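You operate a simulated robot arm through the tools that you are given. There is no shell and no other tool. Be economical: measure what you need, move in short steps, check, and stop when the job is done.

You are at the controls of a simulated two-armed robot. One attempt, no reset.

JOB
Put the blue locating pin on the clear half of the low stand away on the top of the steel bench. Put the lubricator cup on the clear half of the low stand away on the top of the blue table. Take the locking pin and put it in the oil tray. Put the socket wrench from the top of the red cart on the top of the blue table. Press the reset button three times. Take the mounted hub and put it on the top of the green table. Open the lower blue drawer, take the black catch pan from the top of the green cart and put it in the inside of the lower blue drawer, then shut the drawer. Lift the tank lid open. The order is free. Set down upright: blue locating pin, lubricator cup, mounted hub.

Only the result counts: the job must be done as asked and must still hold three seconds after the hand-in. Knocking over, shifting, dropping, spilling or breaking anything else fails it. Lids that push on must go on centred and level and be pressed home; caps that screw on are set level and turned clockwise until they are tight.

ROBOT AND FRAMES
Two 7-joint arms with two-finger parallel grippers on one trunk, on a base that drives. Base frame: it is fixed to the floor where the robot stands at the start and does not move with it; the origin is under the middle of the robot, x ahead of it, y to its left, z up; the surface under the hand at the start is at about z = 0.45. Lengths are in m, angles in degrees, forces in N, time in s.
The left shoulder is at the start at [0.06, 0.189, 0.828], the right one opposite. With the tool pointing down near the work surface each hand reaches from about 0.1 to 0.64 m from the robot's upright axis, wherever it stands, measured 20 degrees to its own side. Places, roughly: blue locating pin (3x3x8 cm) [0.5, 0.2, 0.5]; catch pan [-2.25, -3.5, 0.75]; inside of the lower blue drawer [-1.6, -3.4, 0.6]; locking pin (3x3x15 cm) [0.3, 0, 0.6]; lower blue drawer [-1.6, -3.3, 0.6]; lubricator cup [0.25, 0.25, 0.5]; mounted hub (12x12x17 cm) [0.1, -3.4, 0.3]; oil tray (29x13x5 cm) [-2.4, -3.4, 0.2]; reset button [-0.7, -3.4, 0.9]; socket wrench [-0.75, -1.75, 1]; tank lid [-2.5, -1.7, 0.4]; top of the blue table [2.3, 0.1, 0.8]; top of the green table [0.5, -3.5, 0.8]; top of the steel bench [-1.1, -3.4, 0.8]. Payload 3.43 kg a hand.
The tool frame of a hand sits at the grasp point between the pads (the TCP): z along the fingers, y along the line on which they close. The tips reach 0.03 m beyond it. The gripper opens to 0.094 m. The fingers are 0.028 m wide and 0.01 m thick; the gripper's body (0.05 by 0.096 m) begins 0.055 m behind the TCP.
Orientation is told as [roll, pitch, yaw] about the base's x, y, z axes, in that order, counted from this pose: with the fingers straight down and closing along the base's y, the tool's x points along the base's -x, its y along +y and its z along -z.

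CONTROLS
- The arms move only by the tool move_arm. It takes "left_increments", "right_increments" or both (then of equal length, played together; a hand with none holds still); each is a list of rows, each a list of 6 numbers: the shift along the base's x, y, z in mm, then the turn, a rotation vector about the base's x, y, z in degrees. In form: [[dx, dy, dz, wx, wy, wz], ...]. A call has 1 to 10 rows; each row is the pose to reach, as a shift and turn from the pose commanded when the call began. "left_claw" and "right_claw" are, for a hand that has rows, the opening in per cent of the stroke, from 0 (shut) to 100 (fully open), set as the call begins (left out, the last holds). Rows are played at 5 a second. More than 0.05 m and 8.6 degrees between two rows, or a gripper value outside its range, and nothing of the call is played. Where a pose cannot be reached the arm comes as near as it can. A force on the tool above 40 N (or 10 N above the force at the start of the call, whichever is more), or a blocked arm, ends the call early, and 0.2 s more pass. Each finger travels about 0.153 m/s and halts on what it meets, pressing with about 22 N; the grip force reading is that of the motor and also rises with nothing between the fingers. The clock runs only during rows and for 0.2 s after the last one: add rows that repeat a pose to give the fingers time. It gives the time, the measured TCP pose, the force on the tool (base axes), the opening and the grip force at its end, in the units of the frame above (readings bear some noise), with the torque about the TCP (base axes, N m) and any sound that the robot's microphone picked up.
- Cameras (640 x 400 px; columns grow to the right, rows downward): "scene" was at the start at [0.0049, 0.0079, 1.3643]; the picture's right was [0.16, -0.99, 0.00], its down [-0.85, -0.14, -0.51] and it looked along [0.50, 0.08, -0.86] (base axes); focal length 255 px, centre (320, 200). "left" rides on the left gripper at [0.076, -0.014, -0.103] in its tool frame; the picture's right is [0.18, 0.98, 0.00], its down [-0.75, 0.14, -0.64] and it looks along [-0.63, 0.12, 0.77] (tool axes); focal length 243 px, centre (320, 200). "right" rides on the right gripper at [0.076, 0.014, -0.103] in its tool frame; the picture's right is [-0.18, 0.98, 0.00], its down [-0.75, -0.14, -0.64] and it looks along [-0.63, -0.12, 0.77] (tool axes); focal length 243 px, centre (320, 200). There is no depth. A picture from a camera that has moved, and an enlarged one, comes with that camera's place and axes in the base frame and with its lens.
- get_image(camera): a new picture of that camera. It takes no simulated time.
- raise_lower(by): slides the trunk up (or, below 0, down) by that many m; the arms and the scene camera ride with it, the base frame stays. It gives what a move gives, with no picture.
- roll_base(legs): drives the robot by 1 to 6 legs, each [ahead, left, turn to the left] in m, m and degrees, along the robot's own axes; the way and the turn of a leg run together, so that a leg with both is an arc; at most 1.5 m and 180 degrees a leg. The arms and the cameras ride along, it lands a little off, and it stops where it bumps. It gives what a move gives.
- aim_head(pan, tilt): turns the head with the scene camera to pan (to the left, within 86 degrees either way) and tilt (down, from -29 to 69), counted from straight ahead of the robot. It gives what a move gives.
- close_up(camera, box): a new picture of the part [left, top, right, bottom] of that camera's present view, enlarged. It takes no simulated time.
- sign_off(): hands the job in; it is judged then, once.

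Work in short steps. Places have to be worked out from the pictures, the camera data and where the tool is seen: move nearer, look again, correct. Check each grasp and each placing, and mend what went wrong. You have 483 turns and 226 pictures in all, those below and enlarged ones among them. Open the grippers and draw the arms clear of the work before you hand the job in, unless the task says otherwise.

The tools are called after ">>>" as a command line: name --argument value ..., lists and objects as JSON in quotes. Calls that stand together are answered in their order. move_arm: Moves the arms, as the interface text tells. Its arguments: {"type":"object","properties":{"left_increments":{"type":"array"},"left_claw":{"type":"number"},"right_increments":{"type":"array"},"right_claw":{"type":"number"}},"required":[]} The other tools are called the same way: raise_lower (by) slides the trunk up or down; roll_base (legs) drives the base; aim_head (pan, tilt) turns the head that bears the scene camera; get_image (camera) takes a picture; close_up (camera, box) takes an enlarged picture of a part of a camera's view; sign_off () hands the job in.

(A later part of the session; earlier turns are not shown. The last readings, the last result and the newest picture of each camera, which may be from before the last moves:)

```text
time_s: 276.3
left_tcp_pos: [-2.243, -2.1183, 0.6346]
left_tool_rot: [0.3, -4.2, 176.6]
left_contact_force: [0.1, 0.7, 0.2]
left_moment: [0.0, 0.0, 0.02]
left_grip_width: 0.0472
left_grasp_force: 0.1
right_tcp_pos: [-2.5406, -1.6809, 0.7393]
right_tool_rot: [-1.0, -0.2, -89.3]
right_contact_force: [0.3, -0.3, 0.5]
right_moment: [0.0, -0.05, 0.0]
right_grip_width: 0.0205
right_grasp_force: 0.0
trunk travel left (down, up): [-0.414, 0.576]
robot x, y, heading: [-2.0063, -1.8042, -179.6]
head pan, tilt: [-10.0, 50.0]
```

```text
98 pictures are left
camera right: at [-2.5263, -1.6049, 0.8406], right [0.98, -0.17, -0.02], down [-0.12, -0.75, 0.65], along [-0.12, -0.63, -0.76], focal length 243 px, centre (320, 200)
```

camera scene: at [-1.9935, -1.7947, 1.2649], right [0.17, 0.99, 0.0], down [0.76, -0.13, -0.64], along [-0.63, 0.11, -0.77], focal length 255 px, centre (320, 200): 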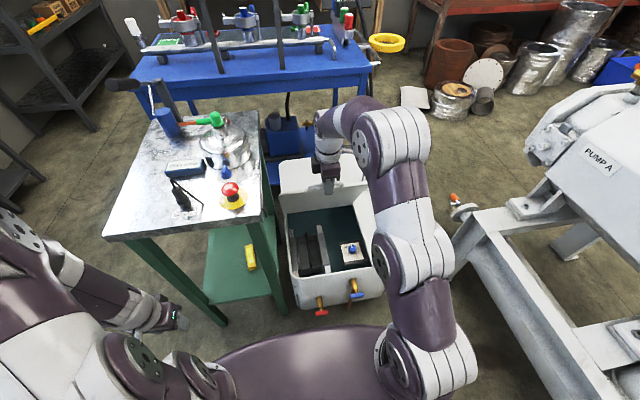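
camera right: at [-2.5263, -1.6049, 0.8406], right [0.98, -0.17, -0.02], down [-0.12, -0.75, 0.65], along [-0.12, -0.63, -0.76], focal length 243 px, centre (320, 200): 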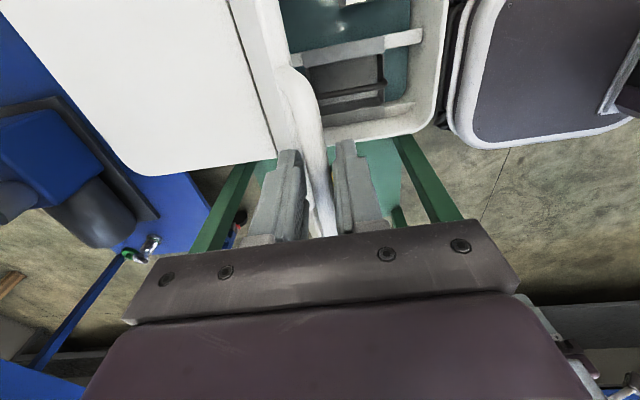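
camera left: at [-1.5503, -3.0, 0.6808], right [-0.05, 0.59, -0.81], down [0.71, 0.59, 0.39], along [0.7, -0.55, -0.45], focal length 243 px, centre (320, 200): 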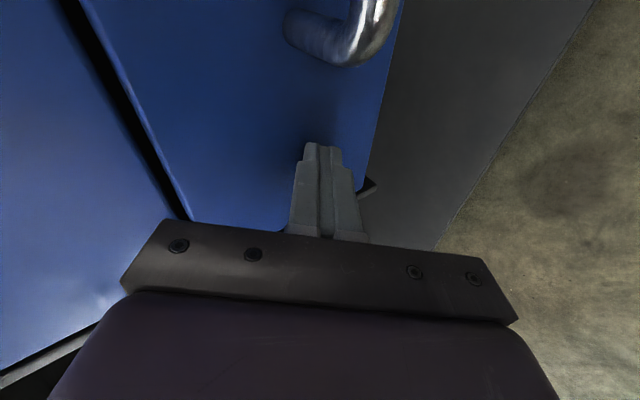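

Base is nearly at the tank. Tilt the hand about y so the fingers lean with the lid, which also gains reach, then continue pushing −x.

>>> move_arm --right_increments '[[0, 0, 0, 0, 8, 0], [-3, 0, 0, 0, 16, 0], [-6, 0, 0, 0, 24, 0], [-10, 0, 2, 0, 30, 0]]'

>>> move_arm --right_increments '[[-15, 0, 3, 0, 0, 0], [-30, 0, 6, 0, 0, 0], [-45, 0, 8, 0, 0, 0], [-60, 0, 9, 0, 0, 0]]'

>>> get_image --camera "scene"

```text
time_s: 277.3
left_tcp_pos: [-2.2418, -2.1182, 0.6341]
left_tool_rot: [0.3, -4.5, 176.7]
left_contact_force: [0.6, -0.2, 1.1]
left_moment: [0.01, 0.04, -0.02]
left_grip_width: 0.047
left_grasp_force: 0.0
right_tcp_pos: [-2.5492, -1.6817, 0.7413]
right_tool_rot: [-31.1, 0.2, -89.3]
right_contact_force: [2.5, 0.5, 0.6]
right_moment: [-0.01, -0.02, -0.01]
right_grip_width: 0.0217
right_grasp_force: 1.1
trunk travel left (down, up): [-0.414, 0.576]
robot x, y, heading: [-2.0086, -1.8013, -179.8]
head pan, tilt: [-10.0, 50.0]
```

```text
time_s: 278.3
left_tcp_pos: [-2.2422, -2.1182, 0.6332]
left_tool_rot: [0.2, -4.4, 176.6]
left_contact_force: [0.0, 0.2, 0.2]
left_moment: [0.0, -0.01, 0.02]
left_grip_width: 0.047
left_grasp_force: 0.0
right_tcp_pos: [-2.6095, -1.6805, 0.7513]
right_tool_rot: [-30.9, 0.3, -89.5]
right_contact_force: [0.7, -0.2, -1.2]
right_moment: [0.01, -0.01, -0.01]
right_grip_width: 0.0213
right_grasp_force: 0.4
trunk travel left (down, up): [-0.414, 0.576]
robot x, y, heading: [-2.0054, -1.8025, -179.6]
head pan, tilt: [-10.0, 50.0]
```

```text
97 pictures are left
camera scene: at [-2.0233, -1.7947, 1.2902], right [0.17, 0.99, 0.0], down [0.76, -0.13, -0.64], along [-0.63, 0.11, -0.77], focal length 255 px, centre (320, 200)
```

scene: 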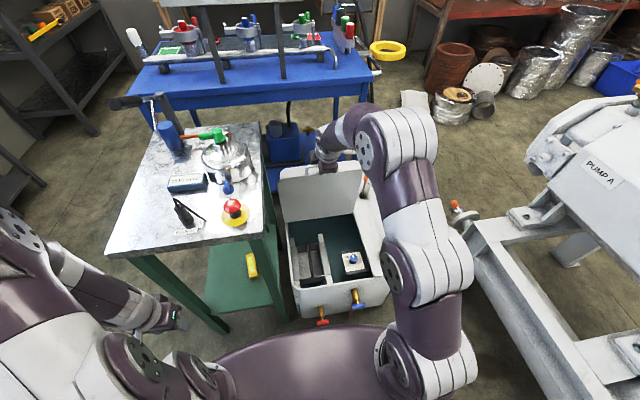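

Continue pushing past vertical.

>>> move_arm --right_increments '[[-15, 0, 2, 0, 0, 0], [-30, 0, 3, 0, 0, 0], [-45, 0, 3, 0, 0, 0], [-60, 0, 2, 0, 0, 0], [-75, 0, 0, 0, 0, 0], [-90, 0, -3, 0, 0, 0]]'

>>> get_image --camera "scene"

```text
time_s: 279.7
left_tcp_pos: [-2.2431, -2.1176, 0.6345]
left_tool_rot: [0.2, -4.4, 176.6]
left_contact_force: [-0.3, -0.1, 1.3]
left_moment: [-0.01, 0.0, 0.02]
left_grip_width: 0.0472
left_grasp_force: 0.1
right_tcp_pos: [-2.702, -1.6805, 0.7505]
right_tool_rot: [-31.4, 0.2, -89.4]
right_contact_force: [-3.2, 5.8, 13.9]
right_moment: [0.02, -0.07, -0.08]
right_grip_width: 0.021
right_grasp_force: 0.4
trunk travel left (down, up): [-0.414, 0.576]
robot x, y, heading: [-2.01, -1.8019, -179.6]
head pan, tilt: [-10.0, 50.0]
```

```text
96 pictures are left
camera scene: at [-2.0215, -1.7942, 1.2905], right [0.17, 0.99, 0.0], down [0.75, -0.13, -0.64], along [-0.63, 0.11, -0.77], focal length 255 px, centre (320, 200)
```

scene: 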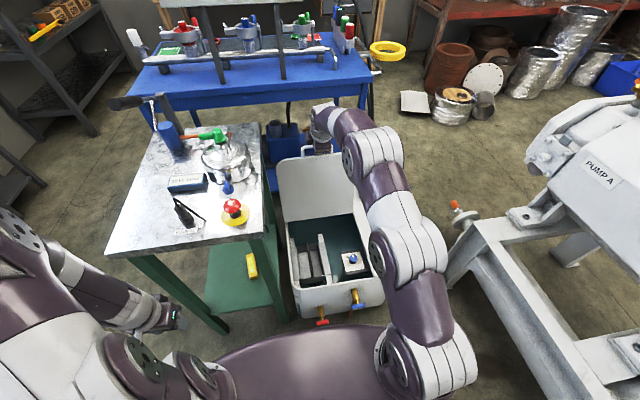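

Lid is past vertical (~100°). Nudge a little more, then open and withdraw along the tool axis to see whether it stays.

>>> move_arm --right_increments '[[-10, 0, 2, 0, 0, 0], [-20, 0, 2, 0, 0, 0], [-30, 0, 2, 0, 0, 0]]'

>>> move_arm --right_increments '[[0, 0, 0, 0, 0, 0], [0, 0, 20, 0, 0, 0], [0, 0, 45, 0, 0, 0], [10, 0, 70, 0, 0, 0]]' --right_claw 40

>>> get_image --camera "scene"

```text
time_s: 280.4
left_tcp_pos: [-2.2385, -2.1185, 0.635]
left_tool_rot: [0.4, -4.7, 176.6]
left_contact_force: [-0.3, -0.7, -0.1]
left_moment: [0.0, 0.01, 0.0]
left_grip_width: 0.047
left_grasp_force: 0.0
right_tcp_pos: [-2.7145, -1.6814, 0.7522]
right_tool_rot: [-30.7, 0.2, -89.4]
right_contact_force: [32.1, -0.1, 14.1]
right_moment: [-0.24, -0.54, -0.26]
right_grip_width: 0.0326
right_grasp_force: 10.1
trunk travel left (down, up): [-0.414, 0.576]
robot x, y, heading: [-2.0038, -1.8079, -179.7]
head pan, tilt: [-10.0, 50.0]
stopped in row 3 (right hand): the force on the tool passed its limit at 44 N (the readings are from after the stop); the commanded pose is now the measured one
```

```text
time_s: 281.2
left_tcp_pos: [-2.2408, -2.1178, 0.6346]
left_tool_rot: [0.3, -4.4, 176.6]
left_contact_force: [0.3, -0.6, -0.6]
left_moment: [-0.02, -0.03, 0.03]
left_grip_width: 0.0469
left_grasp_force: 0.1
right_tcp_pos: [-2.7119, -1.6803, 0.7813]
right_tool_rot: [-28.3, 0.5, -89.5]
right_contact_force: [18.6, 0.3, -12.1]
right_moment: [0.06, -0.54, -0.36]
right_grip_width: 0.0499
right_grasp_force: 10.5
trunk travel left (down, up): [-0.414, 0.576]
robot x, y, heading: [-2.0047, -1.8049, -179.5]
head pan, tilt: [-10.0, 50.0]
stopped in row 4 (right hand): the force on the tool passed its limit at 76 N (the readings are from after the stop); the commanded pose is now the measured one
```

```text
95 pictures are left
camera scene: at [-2.0215, -1.7944, 1.2903], right [0.17, 0.99, 0.0], down [0.75, -0.13, -0.64], along [-0.63, 0.11, -0.77], focal length 255 px, centre (320, 200)
```

scene: 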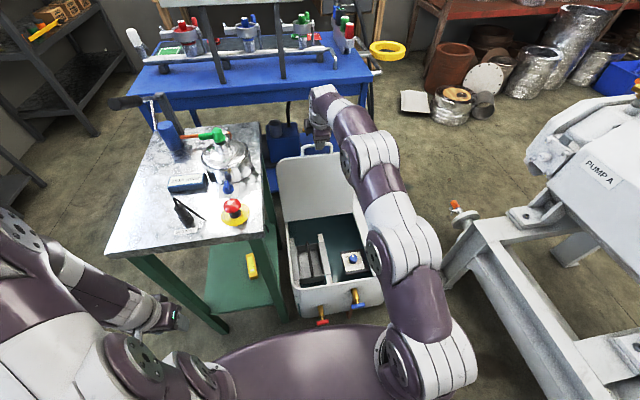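

Lid reached its stop (~102°). The fingers straddle the bar; check with the right camera before withdrawing.

>>> get_image --camera "right"

```text
94 pictures are left
camera right: at [-2.6512, -1.6036, 0.8642], right [0.87, -0.17, -0.47], down [0.19, -0.76, 0.63], along [-0.46, -0.63, -0.62], focal length 243 px, centre (320, 200)
```

right: 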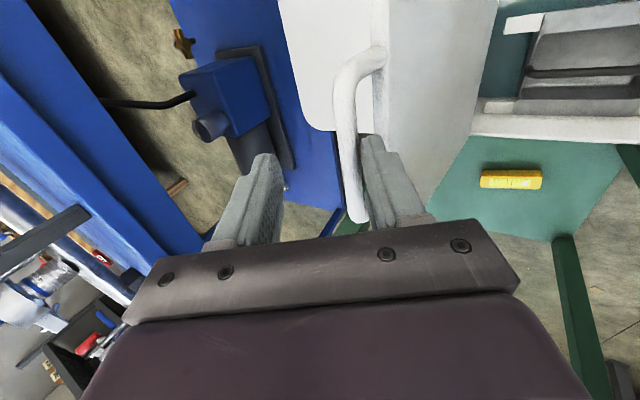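

Withdraw along the tool axis.

>>> move_arm --right_increments '[[5, 0, 1, 0, 0, 0], [14, 0, 18, 0, 0, 0], [24, 0, 36, 0, 0, 0], [34, 0, 56, 0, 0, 0], [44, 0, 76, 0, 0, 0]]'

>>> get_image --camera "right"

```text
time_s: 282.4
left_tcp_pos: [-2.241, -2.1184, 0.6339]
left_tool_rot: [0.3, -4.4, 176.6]
left_contact_force: [0.2, -0.7, -0.1]
left_moment: [-0.01, 0.0, 0.01]
left_grip_width: 0.0468
left_grasp_force: 0.1
right_tcp_pos: [-2.6686, -1.6788, 0.8614]
right_tool_rot: [-29.1, 0.4, -89.5]
right_contact_force: [0.0, -0.6, -0.1]
right_moment: [0.01, -0.03, 0.02]
right_grip_width: 0.0376
right_grasp_force: 0.0
trunk travel left (down, up): [-0.414, 0.576]
robot x, y, heading: [-2.0037, -1.8044, -179.7]
head pan, tilt: [-10.0, 50.0]
```

```text
93 pictures are left
camera right: at [-2.6085, -1.6039, 0.9446], right [0.86, -0.17, -0.48], down [0.2, -0.76, 0.63], along [-0.47, -0.63, -0.62], focal length 243 px, centre (320, 200)
```

right: 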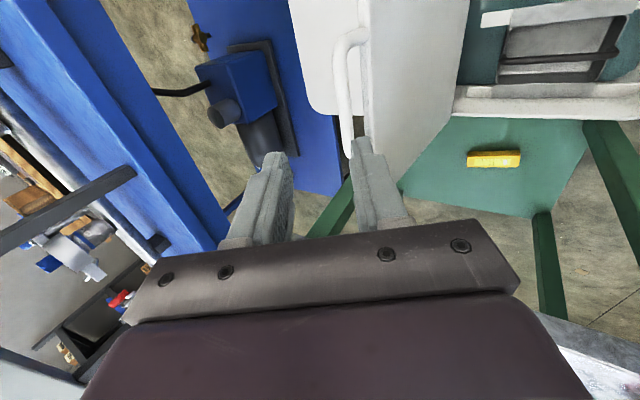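

Free of the handle and the lid stays up. Rise more, un-tilt, and retreat.

>>> move_arm --right_increments '[[20, 0, 40, 0, -8, 0], [50, 0, 70, 0, -16, 0], [90, 0, 80, 0, -24, 0], [135, 0, 80, 0, -29, 0], [180, 0, 80, 0, -29, 0], [220, 0, 80, 0, -29, 0], [260, 0, 80, 0, -29, 0]]' --right_claw 60

>>> roll_base --legs '[[-0.2, 0, 0]]'

>>> get_image --camera "scene"

```text
time_s: 284.0
left_tcp_pos: [-2.2419, -2.118, 0.6338]
left_tool_rot: [0.3, -4.3, 176.7]
left_contact_force: [-0.6, -0.1, 0.6]
left_moment: [0.0, -0.01, 0.02]
left_grip_width: 0.0471
left_grasp_force: 0.1
right_tcp_pos: [-2.4038, -1.6758, 0.8142]
right_tool_rot: [-0.1, 0.1, -89.4]
right_contact_force: [0.5, -0.5, -1.1]
right_moment: [0.02, -0.01, 0.0]
right_grip_width: 0.0566
right_grasp_force: 0.1
right hand out of reach, approached as far as the arm can: row 1, 2, 3, 4, 5, 6, 7
trunk travel left (down, up): [-0.414, 0.576]
robot x, y, heading: [-2.001, -1.8057, -179.6]
head pan, tilt: [-10.0, 50.0]
```

```text
time_s: 285.6
left_tcp_pos: [-2.0407, -2.1175, 0.6339]
left_tool_rot: [0.3, -4.4, 176.6]
left_contact_force: [0.7, -0.6, 1.0]
left_moment: [-0.01, -0.01, -0.03]
left_grip_width: 0.0468
left_grasp_force: 0.1
right_tcp_pos: [-2.2021, -1.6759, 0.8162]
right_tool_rot: [-0.2, 0.0, -89.4]
right_contact_force: [-0.6, 0.0, -0.5]
right_moment: [-0.01, 0.0, 0.03]
right_grip_width: 0.0564
right_grasp_force: 0.1
trunk travel left (down, up): [-0.414, 0.576]
robot x, y, heading: [-1.8044, -1.8032, -179.8]
head pan, tilt: [-10.0, 50.0]
```

```text
92 pictures are left
camera scene: at [-1.8203, -1.7938, 1.2903], right [0.17, 0.99, 0.0], down [0.75, -0.13, -0.64], along [-0.63, 0.11, -0.77], focal length 255 px, centre (320, 200)
```

scene: 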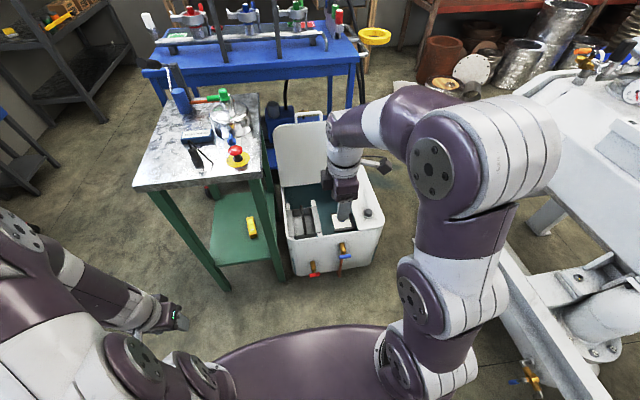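

Lid is open and stable. Next the reset button: reset the right wrist, raise the trunk, and drive back to the bench aisle.

>>> move_arm --right_increments '[[0, 0, 0, 0, 0, -8.5], [0, 0, 0, 0, 0, -17], [0, 0, 0, 0, 0, -25.5], [0, 0, 0, 0, 0, -34], [0, 0, 0, 0, 0, -42.5], [0, 0, 0, 0, 0, -51], [0, 0, 0, 0, 0, -59.5], [0, 0, 0, 0, 0, -68], [0, 0, 0, 0, 0, -76.5], [0, 0, 0, 0, 0, -85]]'

>>> raise_lower --by 0.36

>>> roll_base --legs '[[0, 0.55, 0], [0, 0, 90], [0, 0.9, 0]]'

>>> aim_head --pan 0 --tilt 45

>>> get_image --camera "scene"

```text
time_s: 287.8
left_tcp_pos: [-2.0415, -2.1163, 0.6339]
left_tool_rot: [0.3, -4.5, 176.6]
left_contact_force: [0.2, 1.0, 0.2]
left_moment: [0.01, -0.01, -0.01]
left_grip_width: 0.0469
left_grasp_force: 0.0
right_tcp_pos: [-2.2016, -1.676, 0.8153]
right_tool_rot: [-0.1, 0.1, -174.5]
right_contact_force: [0.0, -0.3, -0.5]
right_moment: [-0.02, -0.01, 0.02]
right_grip_width: 0.0564
right_grasp_force: 0.1
trunk travel left (down, up): [-0.414, 0.576]
robot x, y, heading: [-1.8068, -1.8031, -179.7]
head pan, tilt: [-10.0, 50.0]
```

```text
time_s: 291.3
left_tcp_pos: [-2.0405, -2.1183, 0.9947]
left_tool_rot: [0.3, -4.4, 176.6]
left_contact_force: [0.3, -1.2, 0.6]
left_moment: [0.0, 0.01, -0.03]
left_grip_width: 0.0472
left_grasp_force: 0.1
right_tcp_pos: [-2.2036, -1.6749, 1.1743]
right_tool_rot: [-0.1, -0.1, -174.3]
right_contact_force: [0.0, -0.2, -0.2]
right_moment: [-0.02, 0.01, 0.0]
right_grip_width: 0.0563
right_grasp_force: 0.1
trunk travel left (down, up): [-0.774, 0.216]
robot x, y, heading: [-1.8048, -1.805, -179.5]
head pan, tilt: [-10.0, 50.0]
```

```text
time_s: 302.7
left_tcp_pos: [-0.5703, -2.5623, 0.9939]
left_tool_rot: [0.2, -4.3, -92.4]
left_contact_force: [0.6, -1.1, 0.1]
left_moment: [-0.02, 0.05, 0.05]
left_grip_width: 0.0469
left_grasp_force: 0.0
right_tcp_pos: [-1.0081, -2.7322, 1.1748]
right_tool_rot: [-0.2, 0.0, -83.3]
right_contact_force: [0.4, -0.3, 0.8]
right_moment: [0.02, 0.0, 0.0]
right_grip_width: 0.0563
right_grasp_force: 0.1
trunk travel left (down, up): [-0.774, 0.216]
robot x, y, heading: [-0.8861, -2.3325, -88.5]
head pan, tilt: [-10.0, 50.0]
stopped in leg 3: the robot was blocked; the commanded pose is now the measured one
```

```text
time_s: 303.5
left_tcp_pos: [-0.5708, -2.562, 0.9933]
left_tool_rot: [0.3, -4.4, -92.3]
left_contact_force: [0.5, -0.4, -0.1]
left_moment: [0.01, 0.01, 0.0]
left_grip_width: 0.047
left_grasp_force: 0.1
right_tcp_pos: [-1.0091, -2.7318, 1.1758]
right_tool_rot: [-0.1, 0.1, -83.2]
right_contact_force: [0.6, 0.4, -0.1]
right_moment: [-0.01, -0.03, -0.01]
right_grip_width: 0.0565
right_grasp_force: 0.0
trunk travel left (down, up): [-0.774, 0.216]
robot x, y, heading: [-0.8869, -2.3313, -88.8]
head pan, tilt: [0.0, 45.0]
```

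```text
91 pictures are left
camera scene: at [-0.8886, -2.3559, 1.6571], right [-1.0, -0.02, 0.0], down [-0.02, 0.71, -0.71], along [0.02, -0.71, -0.71], focal length 255 px, centre (320, 200)
```

scene: 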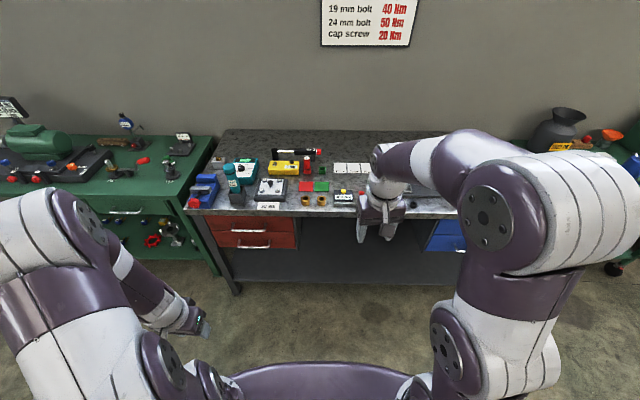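

Blocked by the red cart behind, most likely. Move ahead away from it and zoom in on the yellow box.

>>> roll_base --legs '[[0.2, 0, -1]]'

>>> close_up --camera "scene" --box '[180, 120, 360, 230]'

>>> aim_head --pan 86 --tilt 45

>>> get_image --camera "scene"

```text
time_s: 305.1
left_tcp_pos: [-0.5714, -2.7684, 0.994]
left_tool_rot: [0.2, -4.3, -93.2]
left_contact_force: [0.4, -0.3, -0.8]
left_moment: [0.03, 0.02, 0.0]
left_grip_width: 0.0471
left_grasp_force: 0.0
right_tcp_pos: [-1.0115, -2.9321, 1.1753]
right_tool_rot: [-0.1, 0.0, -84.1]
right_contact_force: [0.8, -0.1, 0.3]
right_moment: [0.0, 0.01, -0.02]
right_grip_width: 0.0566
right_grasp_force: 0.2
trunk travel left (down, up): [-0.774, 0.216]
robot x, y, heading: [-0.8836, -2.5313, -89.5]
head pan, tilt: [0.0, 45.0]
```

```text
3.56 times, centred on (270, 175) of scene
camera zoom: at [-0.8854, -2.5569, 1.6572], right [-1.0, -0.01, 0.0], down [-0.01, 0.71, -0.71], along [0.01, -0.71, -0.71], focal length 908 px, centre (498, 289)
```

zoom: 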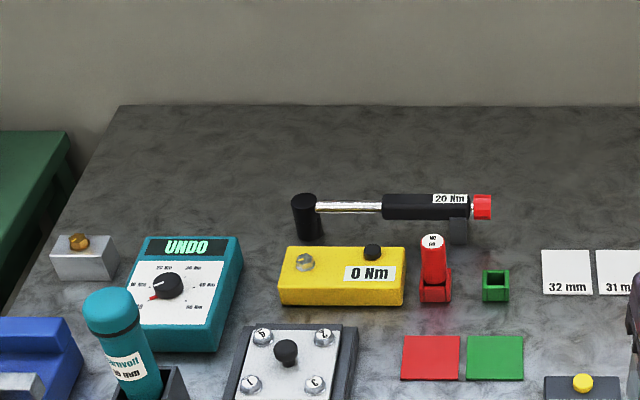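

```text
time_s: 306.7
left_tcp_pos: [-0.5707, -2.7696, 0.9941]
left_tool_rot: [0.3, -4.4, -93.1]
left_contact_force: [-0.9, -0.1, 0.2]
left_moment: [0.01, 0.05, -0.01]
left_grip_width: 0.0468
left_grasp_force: 0.1
right_tcp_pos: [-1.0122, -2.9325, 1.1747]
right_tool_rot: [-0.2, -0.1, -84.1]
right_contact_force: [-0.6, 0.0, 0.1]
right_moment: [0.0, 0.03, 0.0]
right_grip_width: 0.0567
right_grasp_force: 0.0
trunk travel left (down, up): [-0.774, 0.216]
robot x, y, heading: [-0.8845, -2.528, -89.5]
head pan, tilt: [85.9, 45.0]
```

```text
89 pictures are left
camera scene: at [-0.805, -2.4811, 1.6572], right [-0.06, -1.0, 0.0], down [-0.71, 0.04, -0.71], along [0.71, -0.04, -0.71], focal length 255 px, centre (320, 200)
```

scene: 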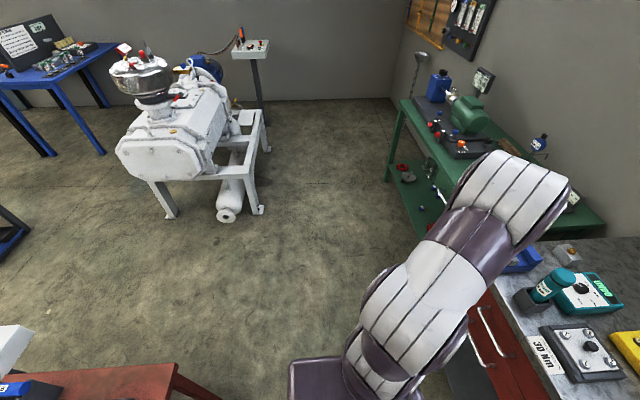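

The black button on the yellow box is at about (-0.722,-3.367,0.91). Drive ahead, and bring the closed left hand above it.

>>> roll_base --legs '[[0.25, 0, 0]]'

>>> move_arm --left_increments '[[0, 0, 30, 0, 0, 1], [0, -10, 60, 0, 4, 2], [-20, -50, 80, 0, 4.4, 3], [-40, -90, 80, 0, 4.4, 3], [-60, -130, 80, 0, 4.4, 3], [-80, -175, 80, 0, 4.4, 3], [-100, -220, 80, 0, 4.4, 3], [-120, -262, 80, 0, 4.4, 3], [-138, -304, 80, 0, 4.4, 3], [-150, -345, 80, 0, 4.4, 3]]' --left_claw 0

>>> get_image --camera "left"

```text
time_s: 308.5
left_tcp_pos: [-0.5676, -3.0149, 0.9936]
left_tool_rot: [0.3, -4.4, -93.1]
left_contact_force: [0.4, -0.6, 0.1]
left_moment: [-0.04, 0.01, 0.01]
left_grip_width: 0.0468
left_grasp_force: 0.1
right_tcp_pos: [-1.0085, -3.1793, 1.1755]
right_tool_rot: [-0.1, 0.0, -84.0]
right_contact_force: [-0.8, -0.2, 0.4]
right_moment: [0.0, -0.02, -0.02]
right_grip_width: 0.0563
right_grasp_force: 0.0
trunk travel left (down, up): [-0.774, 0.216]
robot x, y, heading: [-0.883, -2.7825, -89.3]
head pan, tilt: [85.9, 45.0]
```

```text
time_s: 310.7
left_tcp_pos: [-0.7194, -3.36, 1.0724]
left_tool_rot: [-4.1, -4.4, -89.6]
left_contact_force: [0.6, 0.6, -0.4]
left_moment: [0.0, 0.01, 0.01]
left_grip_width: 0.0
left_grasp_force: 22.3
right_tcp_pos: [-1.0077, -3.1813, 1.1747]
right_tool_rot: [-0.1, 0.1, -84.0]
right_contact_force: [0.1, -0.6, -0.4]
right_moment: [0.03, 0.01, 0.03]
right_grip_width: 0.0564
right_grasp_force: 0.0
trunk travel left (down, up): [-0.774, 0.216]
robot x, y, heading: [-0.8817, -2.7793, -89.6]
head pan, tilt: [85.9, 45.0]
```

```text
88 pictures are left
camera left: at [-0.7272, -3.2767, 1.1688], right [0.98, 0.18, -0.08], down [0.19, -0.7, 0.69], along [0.07, -0.69, -0.72], focal length 243 px, centre (320, 200)
```

left: 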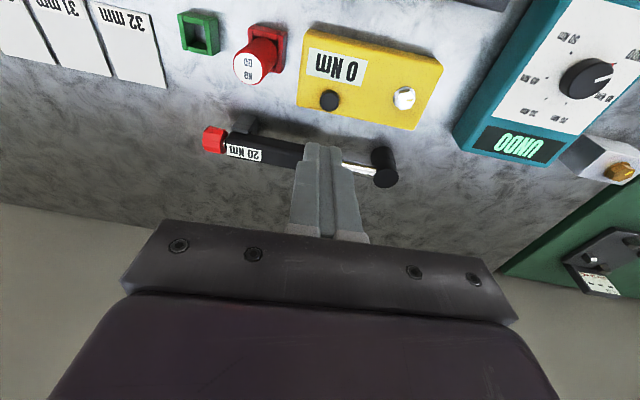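

Straighten the tool, move over the button at (-0.720,-3.381), and lower to just above it.

>>> move_arm --left_increments '[[0, -10, 0, 4.4, -4.1, 0], [-1, -21, -30, 4.4, -4.1, 0], [-1, -21, -70, 4.4, -4.1, 0], [-1, -21, -105, 4.4, -4.1, 0]]'

>>> get_image --camera "left"

```text
time_s: 311.7
left_tcp_pos: [-0.7188, -3.3827, 0.9697]
left_tool_rot: [0.0, 0.0, -89.9]
left_contact_force: [0.0, 0.1, -0.2]
left_moment: [-0.03, -0.01, -0.01]
left_grip_width: 0.0002
left_grasp_force: 21.9
left hand out of reach, approached as far as the arm can: row 1, 2, 3
right_tcp_pos: [-1.0088, -3.1805, 1.174]
right_tool_rot: [-0.1, -0.1, -84.1]
right_contact_force: [0.7, -0.4, 0.0]
right_moment: [0.0, -0.01, -0.01]
right_grip_width: 0.0563
right_grasp_force: 0.1
trunk travel left (down, up): [-0.774, 0.216]
robot x, y, heading: [-0.8786, -2.7822, -89.6]
head pan, tilt: [85.9, 45.0]
```

```text
87 pictures are left
camera left: at [-0.7328, -3.305, 1.07], right [0.98, 0.19, 0.0], down [0.14, -0.75, 0.64], along [0.12, -0.63, -0.77], focal length 243 px, centre (320, 200)
```

left: 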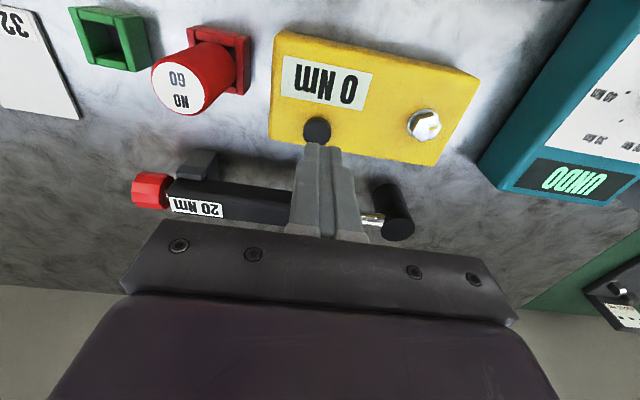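

Tip almost over the button; correct 6 mm and press down in small steps.

>>> move_arm --left_increments '[[-2, 6, 0, 0, 0, 0], [-2, 6, -10, 0, 0, 0], [-2, 6, -18, 0, 0, 0], [-2, 6, -24, 0, 0, 0], [-2, 6, -30, 0, 0, 0]]'

>>> get_image --camera "left"

```text
time_s: 312.9
left_tcp_pos: [-0.7203, -3.3753, 0.9396]
left_tool_rot: [0.0, 0.0, -89.9]
left_contact_force: [0.1, -0.9, -1.1]
left_moment: [-0.03, 0.01, -0.02]
left_grip_width: 0.0001
left_grasp_force: 21.5
right_tcp_pos: [-1.0088, -3.179, 1.1759]
right_tool_rot: [-0.1, -0.1, -84.1]
right_contact_force: [0.1, 0.3, -0.5]
right_moment: [0.0, 0.02, 0.02]
right_grip_width: 0.0564
right_grasp_force: 0.0
trunk travel left (down, up): [-0.774, 0.216]
robot x, y, heading: [-0.8799, -2.7798, -89.6]
head pan, tilt: [85.9, 45.0]
```

```text
86 pictures are left
camera left: at [-0.7353, -3.2988, 1.0406], right [0.98, 0.19, 0.0], down [0.14, -0.75, 0.64], along [0.12, -0.63, -0.77], focal length 243 px, centre (320, 200)
```

left: 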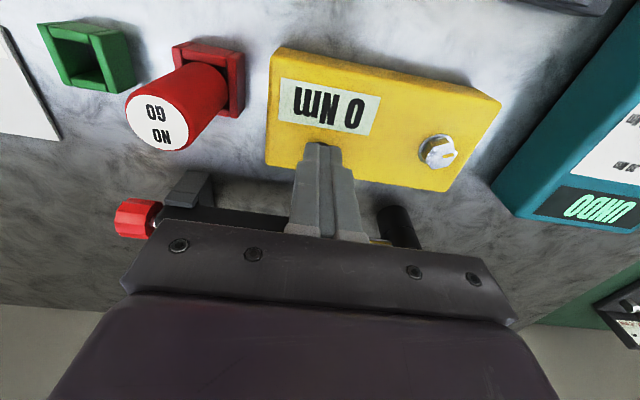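

Button is under the tip; continue down a few millimetres.

>>> move_arm --left_increments '[[0, 0, -3, 0, 0, 0], [0, 0, -6, 0, 0, 0], [0, 0, -9, 0, 0, 0]]'

```text
time_s: 313.7
left_tcp_pos: [-0.72, -3.3759, 0.9285]
left_tool_rot: [0.0, -0.1, -90.0]
left_contact_force: [0.1, 1.3, 0.2]
left_moment: [-0.01, 0.0, -0.02]
left_grip_width: 0.0
left_grasp_force: 22.0
right_tcp_pos: [-1.0096, -3.1791, 1.1752]
right_tool_rot: [-0.1, 0.0, -84.2]
right_contact_force: [0.2, -0.1, -0.4]
right_moment: [-0.01, 0.0, 0.0]
right_grip_width: 0.0562
right_grasp_force: 0.0
trunk travel left (down, up): [-0.774, 0.216]
robot x, y, heading: [-0.8799, -2.7793, -89.1]
head pan, tilt: [85.9, 45.0]
```

>>> move_arm --left_increments '[[0, 0, -3, 0, 0, 0], [0, 0, -6, 0, 0, 0], [0, 0, -9, 0, 0, 0], [0, 0, -12, 0, 0, 0]]'

```text
time_s: 314.7
left_tcp_pos: [-0.7217, -3.3762, 0.9199]
left_tool_rot: [0.0, -0.5, -89.9]
left_contact_force: [0.4, -1.2, 22.2]
left_moment: [0.0, 0.0, 0.0]
left_grip_width: 0.0
left_grasp_force: 21.7
right_tcp_pos: [-1.0094, -3.1786, 1.1754]
right_tool_rot: [-0.2, -0.1, -84.2]
right_contact_force: [0.3, -0.8, 0.2]
right_moment: [-0.03, -0.03, 0.04]
right_grip_width: 0.0563
right_grasp_force: 0.1
trunk travel left (down, up): [-0.774, 0.216]
robot x, y, heading: [-0.8813, -2.7787, -89.4]
head pan, tilt: [85.9, 45.0]
heard: click
```

Heard a click: press one. Rise 15 mm and press again to the same depth.

>>> move_arm --left_increments '[[0, 0, 6, 0, 0, 0], [0, 0, 14, 0, 0, 0], [0, 0, 14, 0, 0, 0], [0, 0, 14, 0, 0, 0]]'

>>> move_arm --left_increments '[[0, 0, -5, 0, 0, 0], [0, 0, -8, 0, 0, 0], [0, 0, -11, 0, 0, 0], [0, 0, -14, 0, 0, 0]]'

>>> move_arm --left_increments '[[0, 0, 6, 0, 0, 0], [0, 0, 14, 0, 0, 0], [0, 0, 14, 0, 0, 0], [0, 0, 14, 0, 0, 0]]'

```text
time_s: 315.7
left_tcp_pos: [-0.72, -3.3742, 0.9304]
left_tool_rot: [0.0, 0.0, -89.8]
left_contact_force: [-0.1, 0.4, 0.0]
left_moment: [0.02, 0.01, 0.0]
left_grip_width: 0.0
left_grasp_force: 21.8
right_tcp_pos: [-1.0084, -3.1801, 1.1751]
right_tool_rot: [0.0, 0.0, -84.2]
right_contact_force: [0.7, -0.1, -0.1]
right_moment: [-0.01, 0.03, -0.01]
right_grip_width: 0.0564
right_grasp_force: 0.1
trunk travel left (down, up): [-0.774, 0.216]
robot x, y, heading: [-0.8795, -2.7813, -89.1]
head pan, tilt: [85.9, 45.0]
```

```text
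time_s: 316.7
left_tcp_pos: [-0.7209, -3.3751, 0.9206]
left_tool_rot: [0.0, -0.4, -89.9]
left_contact_force: [3.8, 2.0, 18.9]
left_moment: [0.02, -0.14, -0.05]
left_grip_width: 0.0
left_grasp_force: 21.5
right_tcp_pos: [-1.008, -3.1773, 1.1763]
right_tool_rot: [-0.2, 0.0, -84.1]
right_contact_force: [-0.1, -0.2, 0.3]
right_moment: [0.04, 0.04, 0.01]
right_grip_width: 0.0567
right_grasp_force: 0.0
trunk travel left (down, up): [-0.774, 0.216]
robot x, y, heading: [-0.8817, -2.7796, -89.0]
head pan, tilt: [85.9, 45.0]
heard: click
```

```text
time_s: 317.7
left_tcp_pos: [-0.7222, -3.376, 0.9318]
left_tool_rot: [0.0, 0.0, -89.9]
left_contact_force: [0.2, 0.5, -0.1]
left_moment: [-0.01, 0.01, -0.01]
left_grip_width: 0.0
left_grasp_force: 21.9
right_tcp_pos: [-1.0096, -3.1784, 1.1753]
right_tool_rot: [-0.1, 0.0, -84.1]
right_contact_force: [-0.4, 0.6, -0.2]
right_moment: [-0.02, 0.01, -0.04]
right_grip_width: 0.0565
right_grasp_force: 0.1
trunk travel left (down, up): [-0.774, 0.216]
robot x, y, heading: [-0.8793, -2.7782, -89.5]
head pan, tilt: [85.9, 45.0]
```

Second click. Third press, then lift clear.

>>> move_arm --left_increments '[[0, 0, -5, 0, 0, 0], [0, 0, -8, 0, 0, 0], [0, 0, -11, 0, 0, 0], [0, 0, -14, 0, 0, 0]]'

>>> move_arm --left_increments '[[0, 0, 14, 0, 0, 0], [0, 0, 50, 0, 0, 0], [0, 0, 95, 0, 0, 0], [0, 40, 140, 0, 0, 0], [0, 85, 150, 0, 0, 0], [10, 130, 150, 0, 0, 0], [20, 170, 150, 0, 0, 0], [30, 210, 150, 0, 0, 0]]'

>>> close_up --camera "left" --box '[100, 0, 640, 240]'

```text
time_s: 318.7
left_tcp_pos: [-0.721, -3.3749, 0.9205]
left_tool_rot: [0.0, -0.5, -89.9]
left_contact_force: [0.2, -1.9, 15.2]
left_moment: [-0.05, -0.03, -0.02]
left_grip_width: 0.0001
left_grasp_force: 22.1
right_tcp_pos: [-1.009, -3.1785, 1.1761]
right_tool_rot: [-0.1, 0.0, -84.0]
right_contact_force: [-0.8, 0.4, 0.3]
right_moment: [0.02, 0.0, 0.0]
right_grip_width: 0.0563
right_grasp_force: 0.1
trunk travel left (down, up): [-0.774, 0.216]
robot x, y, heading: [-0.8831, -2.7789, -89.4]
head pan, tilt: [85.9, 45.0]
heard: click
```

```text
refused: row 4 steps farther than a row can; nothing moved
```

```text
1.19 times, centred on (370, 120) of left
camera zoom: at [-0.7362, -3.2988, 1.0216], right [0.98, 0.19, 0.0], down [0.14, -0.75, 0.65], along [0.12, -0.64, -0.76], focal length 288 px, centre (261, 295)
```

zoom: 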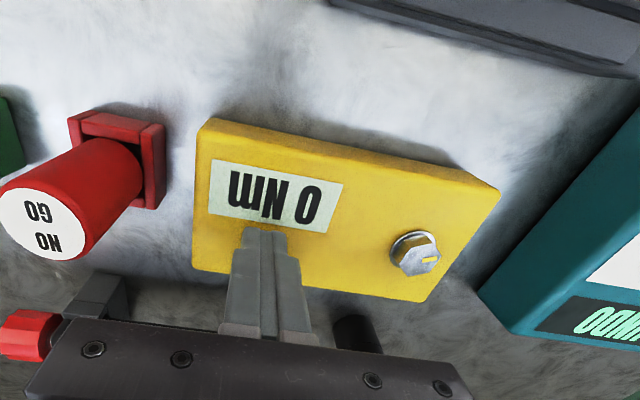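

Three clicks. Lift straight up and pull back.

>>> move_arm --left_increments '[[0, 0, 20, 0, 0, 0], [0, 0, 60, 0, 0, 0], [0, 0, 100, 0, 0, 0], [0, 30, 130, 0, 0, 0], [0, 75, 140, 0, 0, 0], [10, 118, 140, 0, 0, 0], [20, 160, 140, 0, 0, 0], [30, 200, 140, 0, 0, 0]]'

>>> roll_base --legs '[[-0.3, 0, 0]]'

>>> aim_head --pan 60 --tilt 45

>>> get_image --camera "scene"

```text
time_s: 320.5
left_tcp_pos: [-0.6904, -3.1749, 1.0598]
left_tool_rot: [0.0, -0.2, -90.0]
left_contact_force: [0.0, -0.1, -0.3]
left_moment: [0.01, 0.03, 0.01]
left_grip_width: 0.0
left_grasp_force: 22.3
left hand out of reach, approached as far as the arm can: row 3
right_tcp_pos: [-1.0095, -3.1769, 1.1752]
right_tool_rot: [-0.1, -0.1, -84.1]
right_contact_force: [-0.7, 0.5, -0.4]
right_moment: [-0.03, 0.02, 0.01]
right_grip_width: 0.0564
right_grasp_force: 0.0
trunk travel left (down, up): [-0.774, 0.216]
robot x, y, heading: [-0.8801, -2.7805, -89.4]
head pan, tilt: [85.9, 45.0]
```

```text
time_s: 322.5
left_tcp_pos: [-0.6911, -2.8723, 1.0584]
left_tool_rot: [0.1, 0.0, -89.5]
left_contact_force: [0.4, 1.1, 0.1]
left_moment: [-0.01, -0.04, -0.01]
left_grip_width: 0.0
left_grasp_force: 22.5
right_tcp_pos: [-1.0101, -2.8776, 1.1753]
right_tool_rot: [-0.1, 0.1, -83.6]
right_contact_force: [-0.3, 0.4, 0.6]
right_moment: [0.05, 0.01, 0.0]
right_grip_width: 0.0563
right_grasp_force: 0.1
trunk travel left (down, up): [-0.774, 0.216]
robot x, y, heading: [-0.8862, -2.4764, -88.9]
head pan, tilt: [85.9, 45.0]
```

```text
time_s: 323.4
left_tcp_pos: [-0.6924, -2.8731, 1.0585]
left_tool_rot: [0.0, 0.0, -89.5]
left_contact_force: [0.2, 0.0, -0.2]
left_moment: [0.01, -0.03, 0.0]
left_grip_width: 0.0
left_grasp_force: 21.2
right_tcp_pos: [-1.009, -2.8774, 1.1741]
right_tool_rot: [-0.1, -0.1, -83.7]
right_contact_force: [0.9, -0.4, -0.3]
right_moment: [-0.01, 0.03, -0.02]
right_grip_width: 0.0564
right_grasp_force: 0.1
trunk travel left (down, up): [-0.774, 0.216]
robot x, y, heading: [-0.8889, -2.4781, -88.9]
head pan, tilt: [60.0, 45.0]
```

```text
84 pictures are left
camera scene: at [-0.8174, -2.4602, 1.6572], right [-0.48, -0.88, 0.0], down [-0.62, 0.34, -0.71], along [0.62, -0.34, -0.71], focal length 255 px, centre (320, 200)
```

scene: 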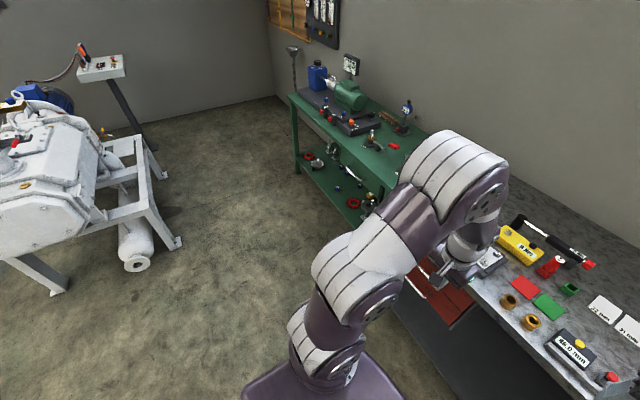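

Button done. Move to the front of the green table and look at its lower shelf for the hub.

>>> roll_base --legs '[[0.03, 0, -1], [0, 0.5, 0], [0, 0.5, 0]]'

>>> aim_head --pan 0 --tilt 45

>>> get_image --camera "scene"

```text
time_s: 329.3
left_tcp_pos: [0.3024, -2.903, 1.0584]
left_tool_rot: [0.0, -0.1, -90.4]
left_contact_force: [0.2, 0.5, 0.2]
left_moment: [0.0, 0.0, 0.0]
left_grip_width: 0.0001
left_grasp_force: 21.7
right_tcp_pos: [-0.0175, -2.9038, 1.1756]
right_tool_rot: [-0.1, 0.1, -84.5]
right_contact_force: [-0.3, -0.3, -0.4]
right_moment: [0.01, 0.01, -0.01]
right_grip_width: 0.0567
right_grasp_force: 0.1
trunk travel left (down, up): [-0.774, 0.216]
robot x, y, heading: [0.1135, -2.5067, -89.5]
head pan, tilt: [60.0, 45.0]
```

```text
time_s: 330.6
left_tcp_pos: [0.3025, -2.9031, 1.0598]
left_tool_rot: [-0.1, -0.1, -90.3]
left_contact_force: [-0.5, 0.2, 0.5]
left_moment: [-0.03, 0.05, 0.01]
left_grip_width: 0.0
left_grasp_force: 22.2
right_tcp_pos: [-0.0159, -2.9031, 1.1741]
right_tool_rot: [0.0, 0.0, -84.5]
right_contact_force: [1.1, 0.1, -0.2]
right_moment: [0.01, 0.02, 0.01]
right_grip_width: 0.0566
right_grasp_force: 0.1
trunk travel left (down, up): [-0.774, 0.216]
robot x, y, heading: [0.1115, -2.4993, -89.9]
head pan, tilt: [0.0, 45.0]
```

```text
83 pictures are left
camera scene: at [0.112, -2.5291, 1.6572], right [-1.0, 0.0, 0.0], down [0.0, 0.71, -0.71], along [0.0, -0.71, -0.71], focal length 255 px, centre (320, 200)
```

scene: 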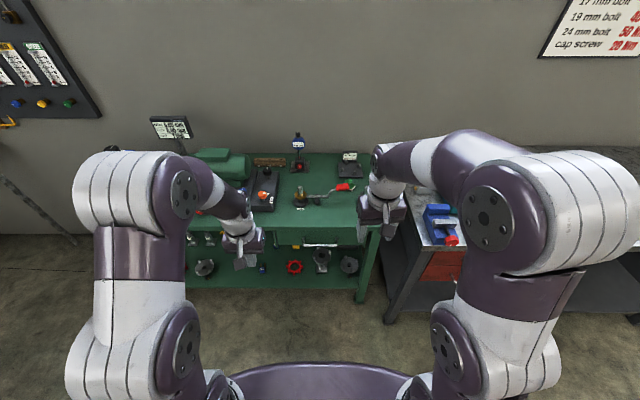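

>>> raise_lower --by -0.4

>>> aim_head --pan 0 --tilt 40

>>> get_image --camera "scene"

>>> close_up --camera "scene" --box '[160, 140, 400, 300]'

```text
time_s: 334.5
left_tcp_pos: [0.3023, -2.9027, 0.6578]
left_tool_rot: [0.0, -0.1, -90.3]
left_contact_force: [-0.6, -1.0, 1.1]
left_moment: [0.06, 0.01, 0.01]
left_grip_width: 0.0003
left_grasp_force: 21.8
right_tcp_pos: [-0.0159, -2.9025, 0.7745]
right_tool_rot: [0.0, 0.0, -84.5]
right_contact_force: [0.3, 0.3, 0.2]
right_moment: [0.01, -0.02, 0.03]
right_grip_width: 0.0565
right_grasp_force: 0.1
trunk travel left (down, up): [-0.374, 0.616]
robot x, y, heading: [0.1116, -2.5023, -89.8]
head pan, tilt: [0.0, 45.0]
```

```text
time_s: 335.1
left_tcp_pos: [0.3017, -2.9022, 0.6582]
left_tool_rot: [0.0, 0.0, -90.4]
left_contact_force: [0.1, 0.5, -0.9]
left_moment: [0.0, -0.02, 0.02]
left_grip_width: 0.0003
left_grasp_force: 21.8
right_tcp_pos: [-0.0164, -2.9025, 0.7746]
right_tool_rot: [-0.1, 0.1, -84.4]
right_contact_force: [-0.3, 0.1, 0.1]
right_moment: [0.0, 0.01, -0.01]
right_grip_width: 0.0562
right_grasp_force: 0.0
trunk travel left (down, up): [-0.374, 0.616]
robot x, y, heading: [0.1155, -2.5067, -89.6]
head pan, tilt: [0.0, 40.0]
```

```text
82 pictures are left
camera scene: at [0.1118, -2.5327, 1.2644], right [-1.0, 0.0, 0.0], down [0.0, 0.64, -0.77], along [0.0, -0.77, -0.64], focal length 255 px, centre (320, 200)
```

scene: 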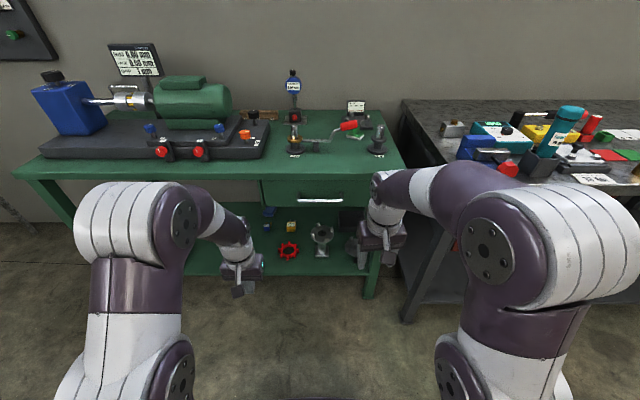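

```text
2.50 times, centred on (280, 220) of scene
camera zoom: at [0.1118, -2.5327, 1.2644], right [-1.0, 0.0, 0.0], down [0.0, 0.64, -0.77], along [0.0, -0.77, -0.64], focal length 638 px, centre (420, 150)
```

zoom: 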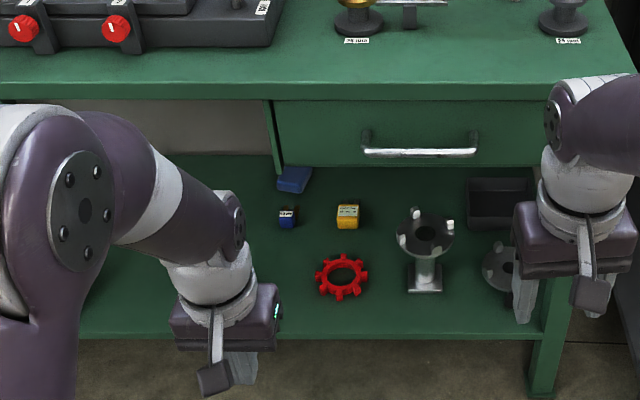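

The mounted hub (flange on a post) is at about (0.10,-3.37) on the shelf. I'll grip its post from the front with the left hand tilted forward. Reposition and tilt.

>>> roll_base --legs '[[0, -0.27, 0]]'

>>> raise_lower --by -0.12

>>> move_arm --left_increments '[[5, 0, 0, -8, 0, 0], [15, 0, -10, -16, 0, 0], [25, -10, -30, -24, 0, 0], [35, -20, -50, -32, 0, 0], [45, -30, -75, -40, 0, 0], [55, -40, -100, -48, 0, 0], [60, -50, -130, -56, 0, 0], [65, -60, -160, -64, 0, 0], [70, -70, -190, -70, 0, 0]]' --left_claw 90

>>> get_image --camera "left"

```text
time_s: 337.0
left_tcp_pos: [0.0356, -2.9043, 0.6603]
left_tool_rot: [0.0, -0.1, -90.4]
left_contact_force: [-1.1, -0.1, 0.8]
left_moment: [0.02, -0.02, 0.02]
left_grip_width: 0.0
left_grasp_force: 21.8
right_tcp_pos: [-0.2827, -2.9036, 0.7756]
right_tool_rot: [0.0, -0.1, -84.4]
right_contact_force: [-0.5, 0.7, 0.2]
right_moment: [0.02, 0.0, -0.01]
right_grip_width: 0.0563
right_grasp_force: 0.0
trunk travel left (down, up): [-0.374, 0.616]
robot x, y, heading: [-0.154, -2.5042, -89.8]
head pan, tilt: [0.0, 40.0]
```

```text
time_s: 338.5
left_tcp_pos: [0.0363, -2.9028, 0.539]
left_tool_rot: [-0.1, 0.0, -90.4]
left_contact_force: [-0.4, -0.4, -0.5]
left_moment: [-0.01, 0.01, -0.01]
left_grip_width: 0.0001
left_grasp_force: 22.2
right_tcp_pos: [-0.2821, -2.9041, 0.6558]
right_tool_rot: [0.0, 0.0, -84.5]
right_contact_force: [-1.2, 0.2, 0.4]
right_moment: [-0.02, -0.02, 0.02]
right_grip_width: 0.0564
right_grasp_force: 0.1
trunk travel left (down, up): [-0.254, 0.736]
robot x, y, heading: [-0.1544, -2.5025, -89.9]
head pan, tilt: [0.0, 40.0]
```

```text
time_s: 340.5
left_tcp_pos: [0.1343, -3.0378, 0.3545]
left_tool_rot: [-1.9, -69.7, -88.7]
left_contact_force: [0.3, -0.5, 0.2]
left_moment: [0.0, -0.03, -0.01]
left_grip_width: 0.0845
left_grasp_force: 0.1
left hand out of reach, approached as far as the arm can: row 4, 5, 7, 8, 9
right_tcp_pos: [-0.2823, -2.9041, 0.6552]
right_tool_rot: [-0.2, 0.0, -84.5]
right_contact_force: [0.4, 0.0, -0.3]
right_moment: [-0.01, -0.03, -0.04]
right_grip_width: 0.0563
right_grasp_force: 0.0
trunk travel left (down, up): [-0.254, 0.736]
robot x, y, heading: [-0.1535, -2.5058, -89.8]
head pan, tilt: [0.0, 40.0]
```

```text
80 pictures are left
camera left: at [0.1207, -2.9147, 0.318], right [0.98, 0.05, -0.18], down [0.16, 0.34, 0.93], along [0.11, -0.94, 0.33], focal length 243 px, centre (320, 200)
```

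left: 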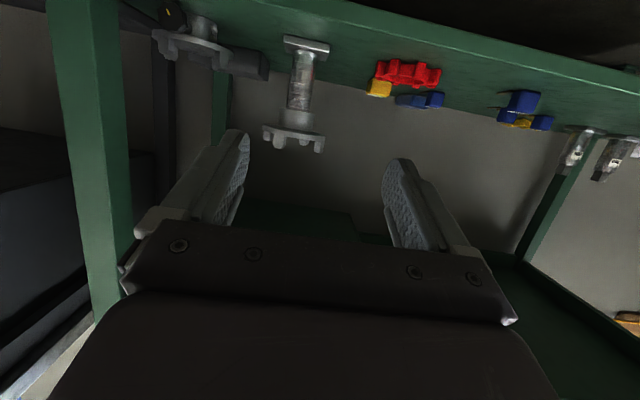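

The hub's post is at about (0.104,-3.37,0.29). With the left hand the base would come too near the steel bench, so I'll use the right hand from the other side. Un-tilt left, sidestep left, and tilt the right hand.

>>> move_arm --left_increments '[[-5, 10, 20, 8, 0, 0], [-10, 20, 40, 16, 0, 0], [-15, 30, 60, 24, 0, 0], [-20, 40, 80, 32, 0, 0], [-25, 60, 105, 40, 0, 0], [-30, 80, 130, 48, 0, 0], [-35, 100, 155, 56, 0, 0], [-40, 120, 180, 64, 0, 0], [-40, 140, 200, 70, 0, 0]]' --right_increments '[[0, 0, 0, 0, 0, -5], [0, 0, 0, 0, 0, -5], [0, 0, 0, 0, 0, -5], [0, 0, 0, 0, 0, -5], [0, 0, 0, 0, 0, -5], [0, 0, 0, 0, 0, -5], [0, 0, 0, 0, 0, -5], [0, 0, 0, 0, 0, -5], [0, 0, 0, 0, 0, -5]]' --right_claw 90

>>> roll_base --legs '[[0, 0.53, 0]]'

>>> move_arm --right_increments '[[-5, 0, 0, -8, 0, 0], [-15, 0, -10, -16, 0, 0], [-25, -10, -30, -24, 0, 0], [-35, -20, -50, -32, 0, 0], [-45, -30, -75, -40, 0, 0], [-55, -40, -105, -48, 0, 0], [-60, -50, -140, -56, 0, 0], [-65, -60, -175, -64, 0, 0], [-70, -70, -210, -70, 0, 0], [-75, -80, -250, -70, 0, 0]]'

>>> get_image --camera "right"

```text
time_s: 342.5
left_tcp_pos: [0.0942, -2.8973, 0.5534]
left_tool_rot: [0.0, 0.1, -90.2]
left_contact_force: [-0.6, -0.1, 0.4]
left_moment: [0.02, -0.02, -0.05]
left_grip_width: 0.0846
left_grasp_force: 0.1
left hand out of reach, approached as far as the arm can: row 7
right_tcp_pos: [-0.2825, -2.903, 0.6546]
right_tool_rot: [-0.1, 0.0, -89.5]
right_contact_force: [-0.1, -0.3, -0.1]
right_moment: [0.01, -0.02, 0.03]
right_grip_width: 0.0846
right_grasp_force: 0.0
trunk travel left (down, up): [-0.254, 0.736]
robot x, y, heading: [-0.1548, -2.5057, -89.8]
head pan, tilt: [0.0, 40.0]
```

```text
time_s: 345.6
left_tcp_pos: [0.6173, -2.8997, 0.5537]
left_tool_rot: [0.0, -0.1, -90.7]
left_contact_force: [0.0, 0.3, 0.4]
left_moment: [-0.01, -0.02, 0.0]
left_grip_width: 0.0847
left_grasp_force: 0.1
right_tcp_pos: [0.2406, -2.9041, 0.6546]
right_tool_rot: [-0.2, 0.0, -89.7]
right_contact_force: [-0.1, 0.4, -0.1]
right_moment: [0.02, -0.01, 0.01]
right_grip_width: 0.0845
right_grasp_force: 0.1
trunk travel left (down, up): [-0.254, 0.736]
robot x, y, heading: [0.3708, -2.5077, -90.4]
head pan, tilt: [0.0, 40.0]
```

```text
time_s: 347.8
left_tcp_pos: [0.6172, -2.8993, 0.5534]
left_tool_rot: [0.1, 0.0, -90.7]
left_contact_force: [0.6, 0.3, -0.5]
left_moment: [0.01, 0.0, -0.01]
left_grip_width: 0.0845
left_grasp_force: 0.0
right_tcp_pos: [0.2285, -3.0314, 0.4289]
right_tool_rot: [-8.3, -69.2, -83.9]
right_contact_force: [-0.3, -0.1, -0.1]
right_moment: [0.0, 0.01, 0.0]
right_grip_width: 0.0847
right_grasp_force: 0.0
right hand out of reach, approached as far as the arm can: row 5, 6, 7, 8, 9, 10
trunk travel left (down, up): [-0.254, 0.736]
robot x, y, heading: [0.3729, -2.5041, -90.3]
head pan, tilt: [0.0, 40.0]
```

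```text
79 pictures are left
camera right: at [0.2443, -2.9088, 0.3912], right [0.99, -0.09, 0.12], down [-0.08, 0.34, 0.94], along [-0.13, -0.94, 0.33], focal length 243 px, centre (320, 200)
```

right: 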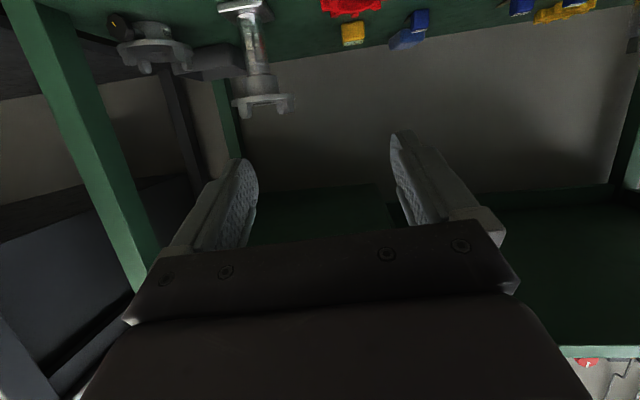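

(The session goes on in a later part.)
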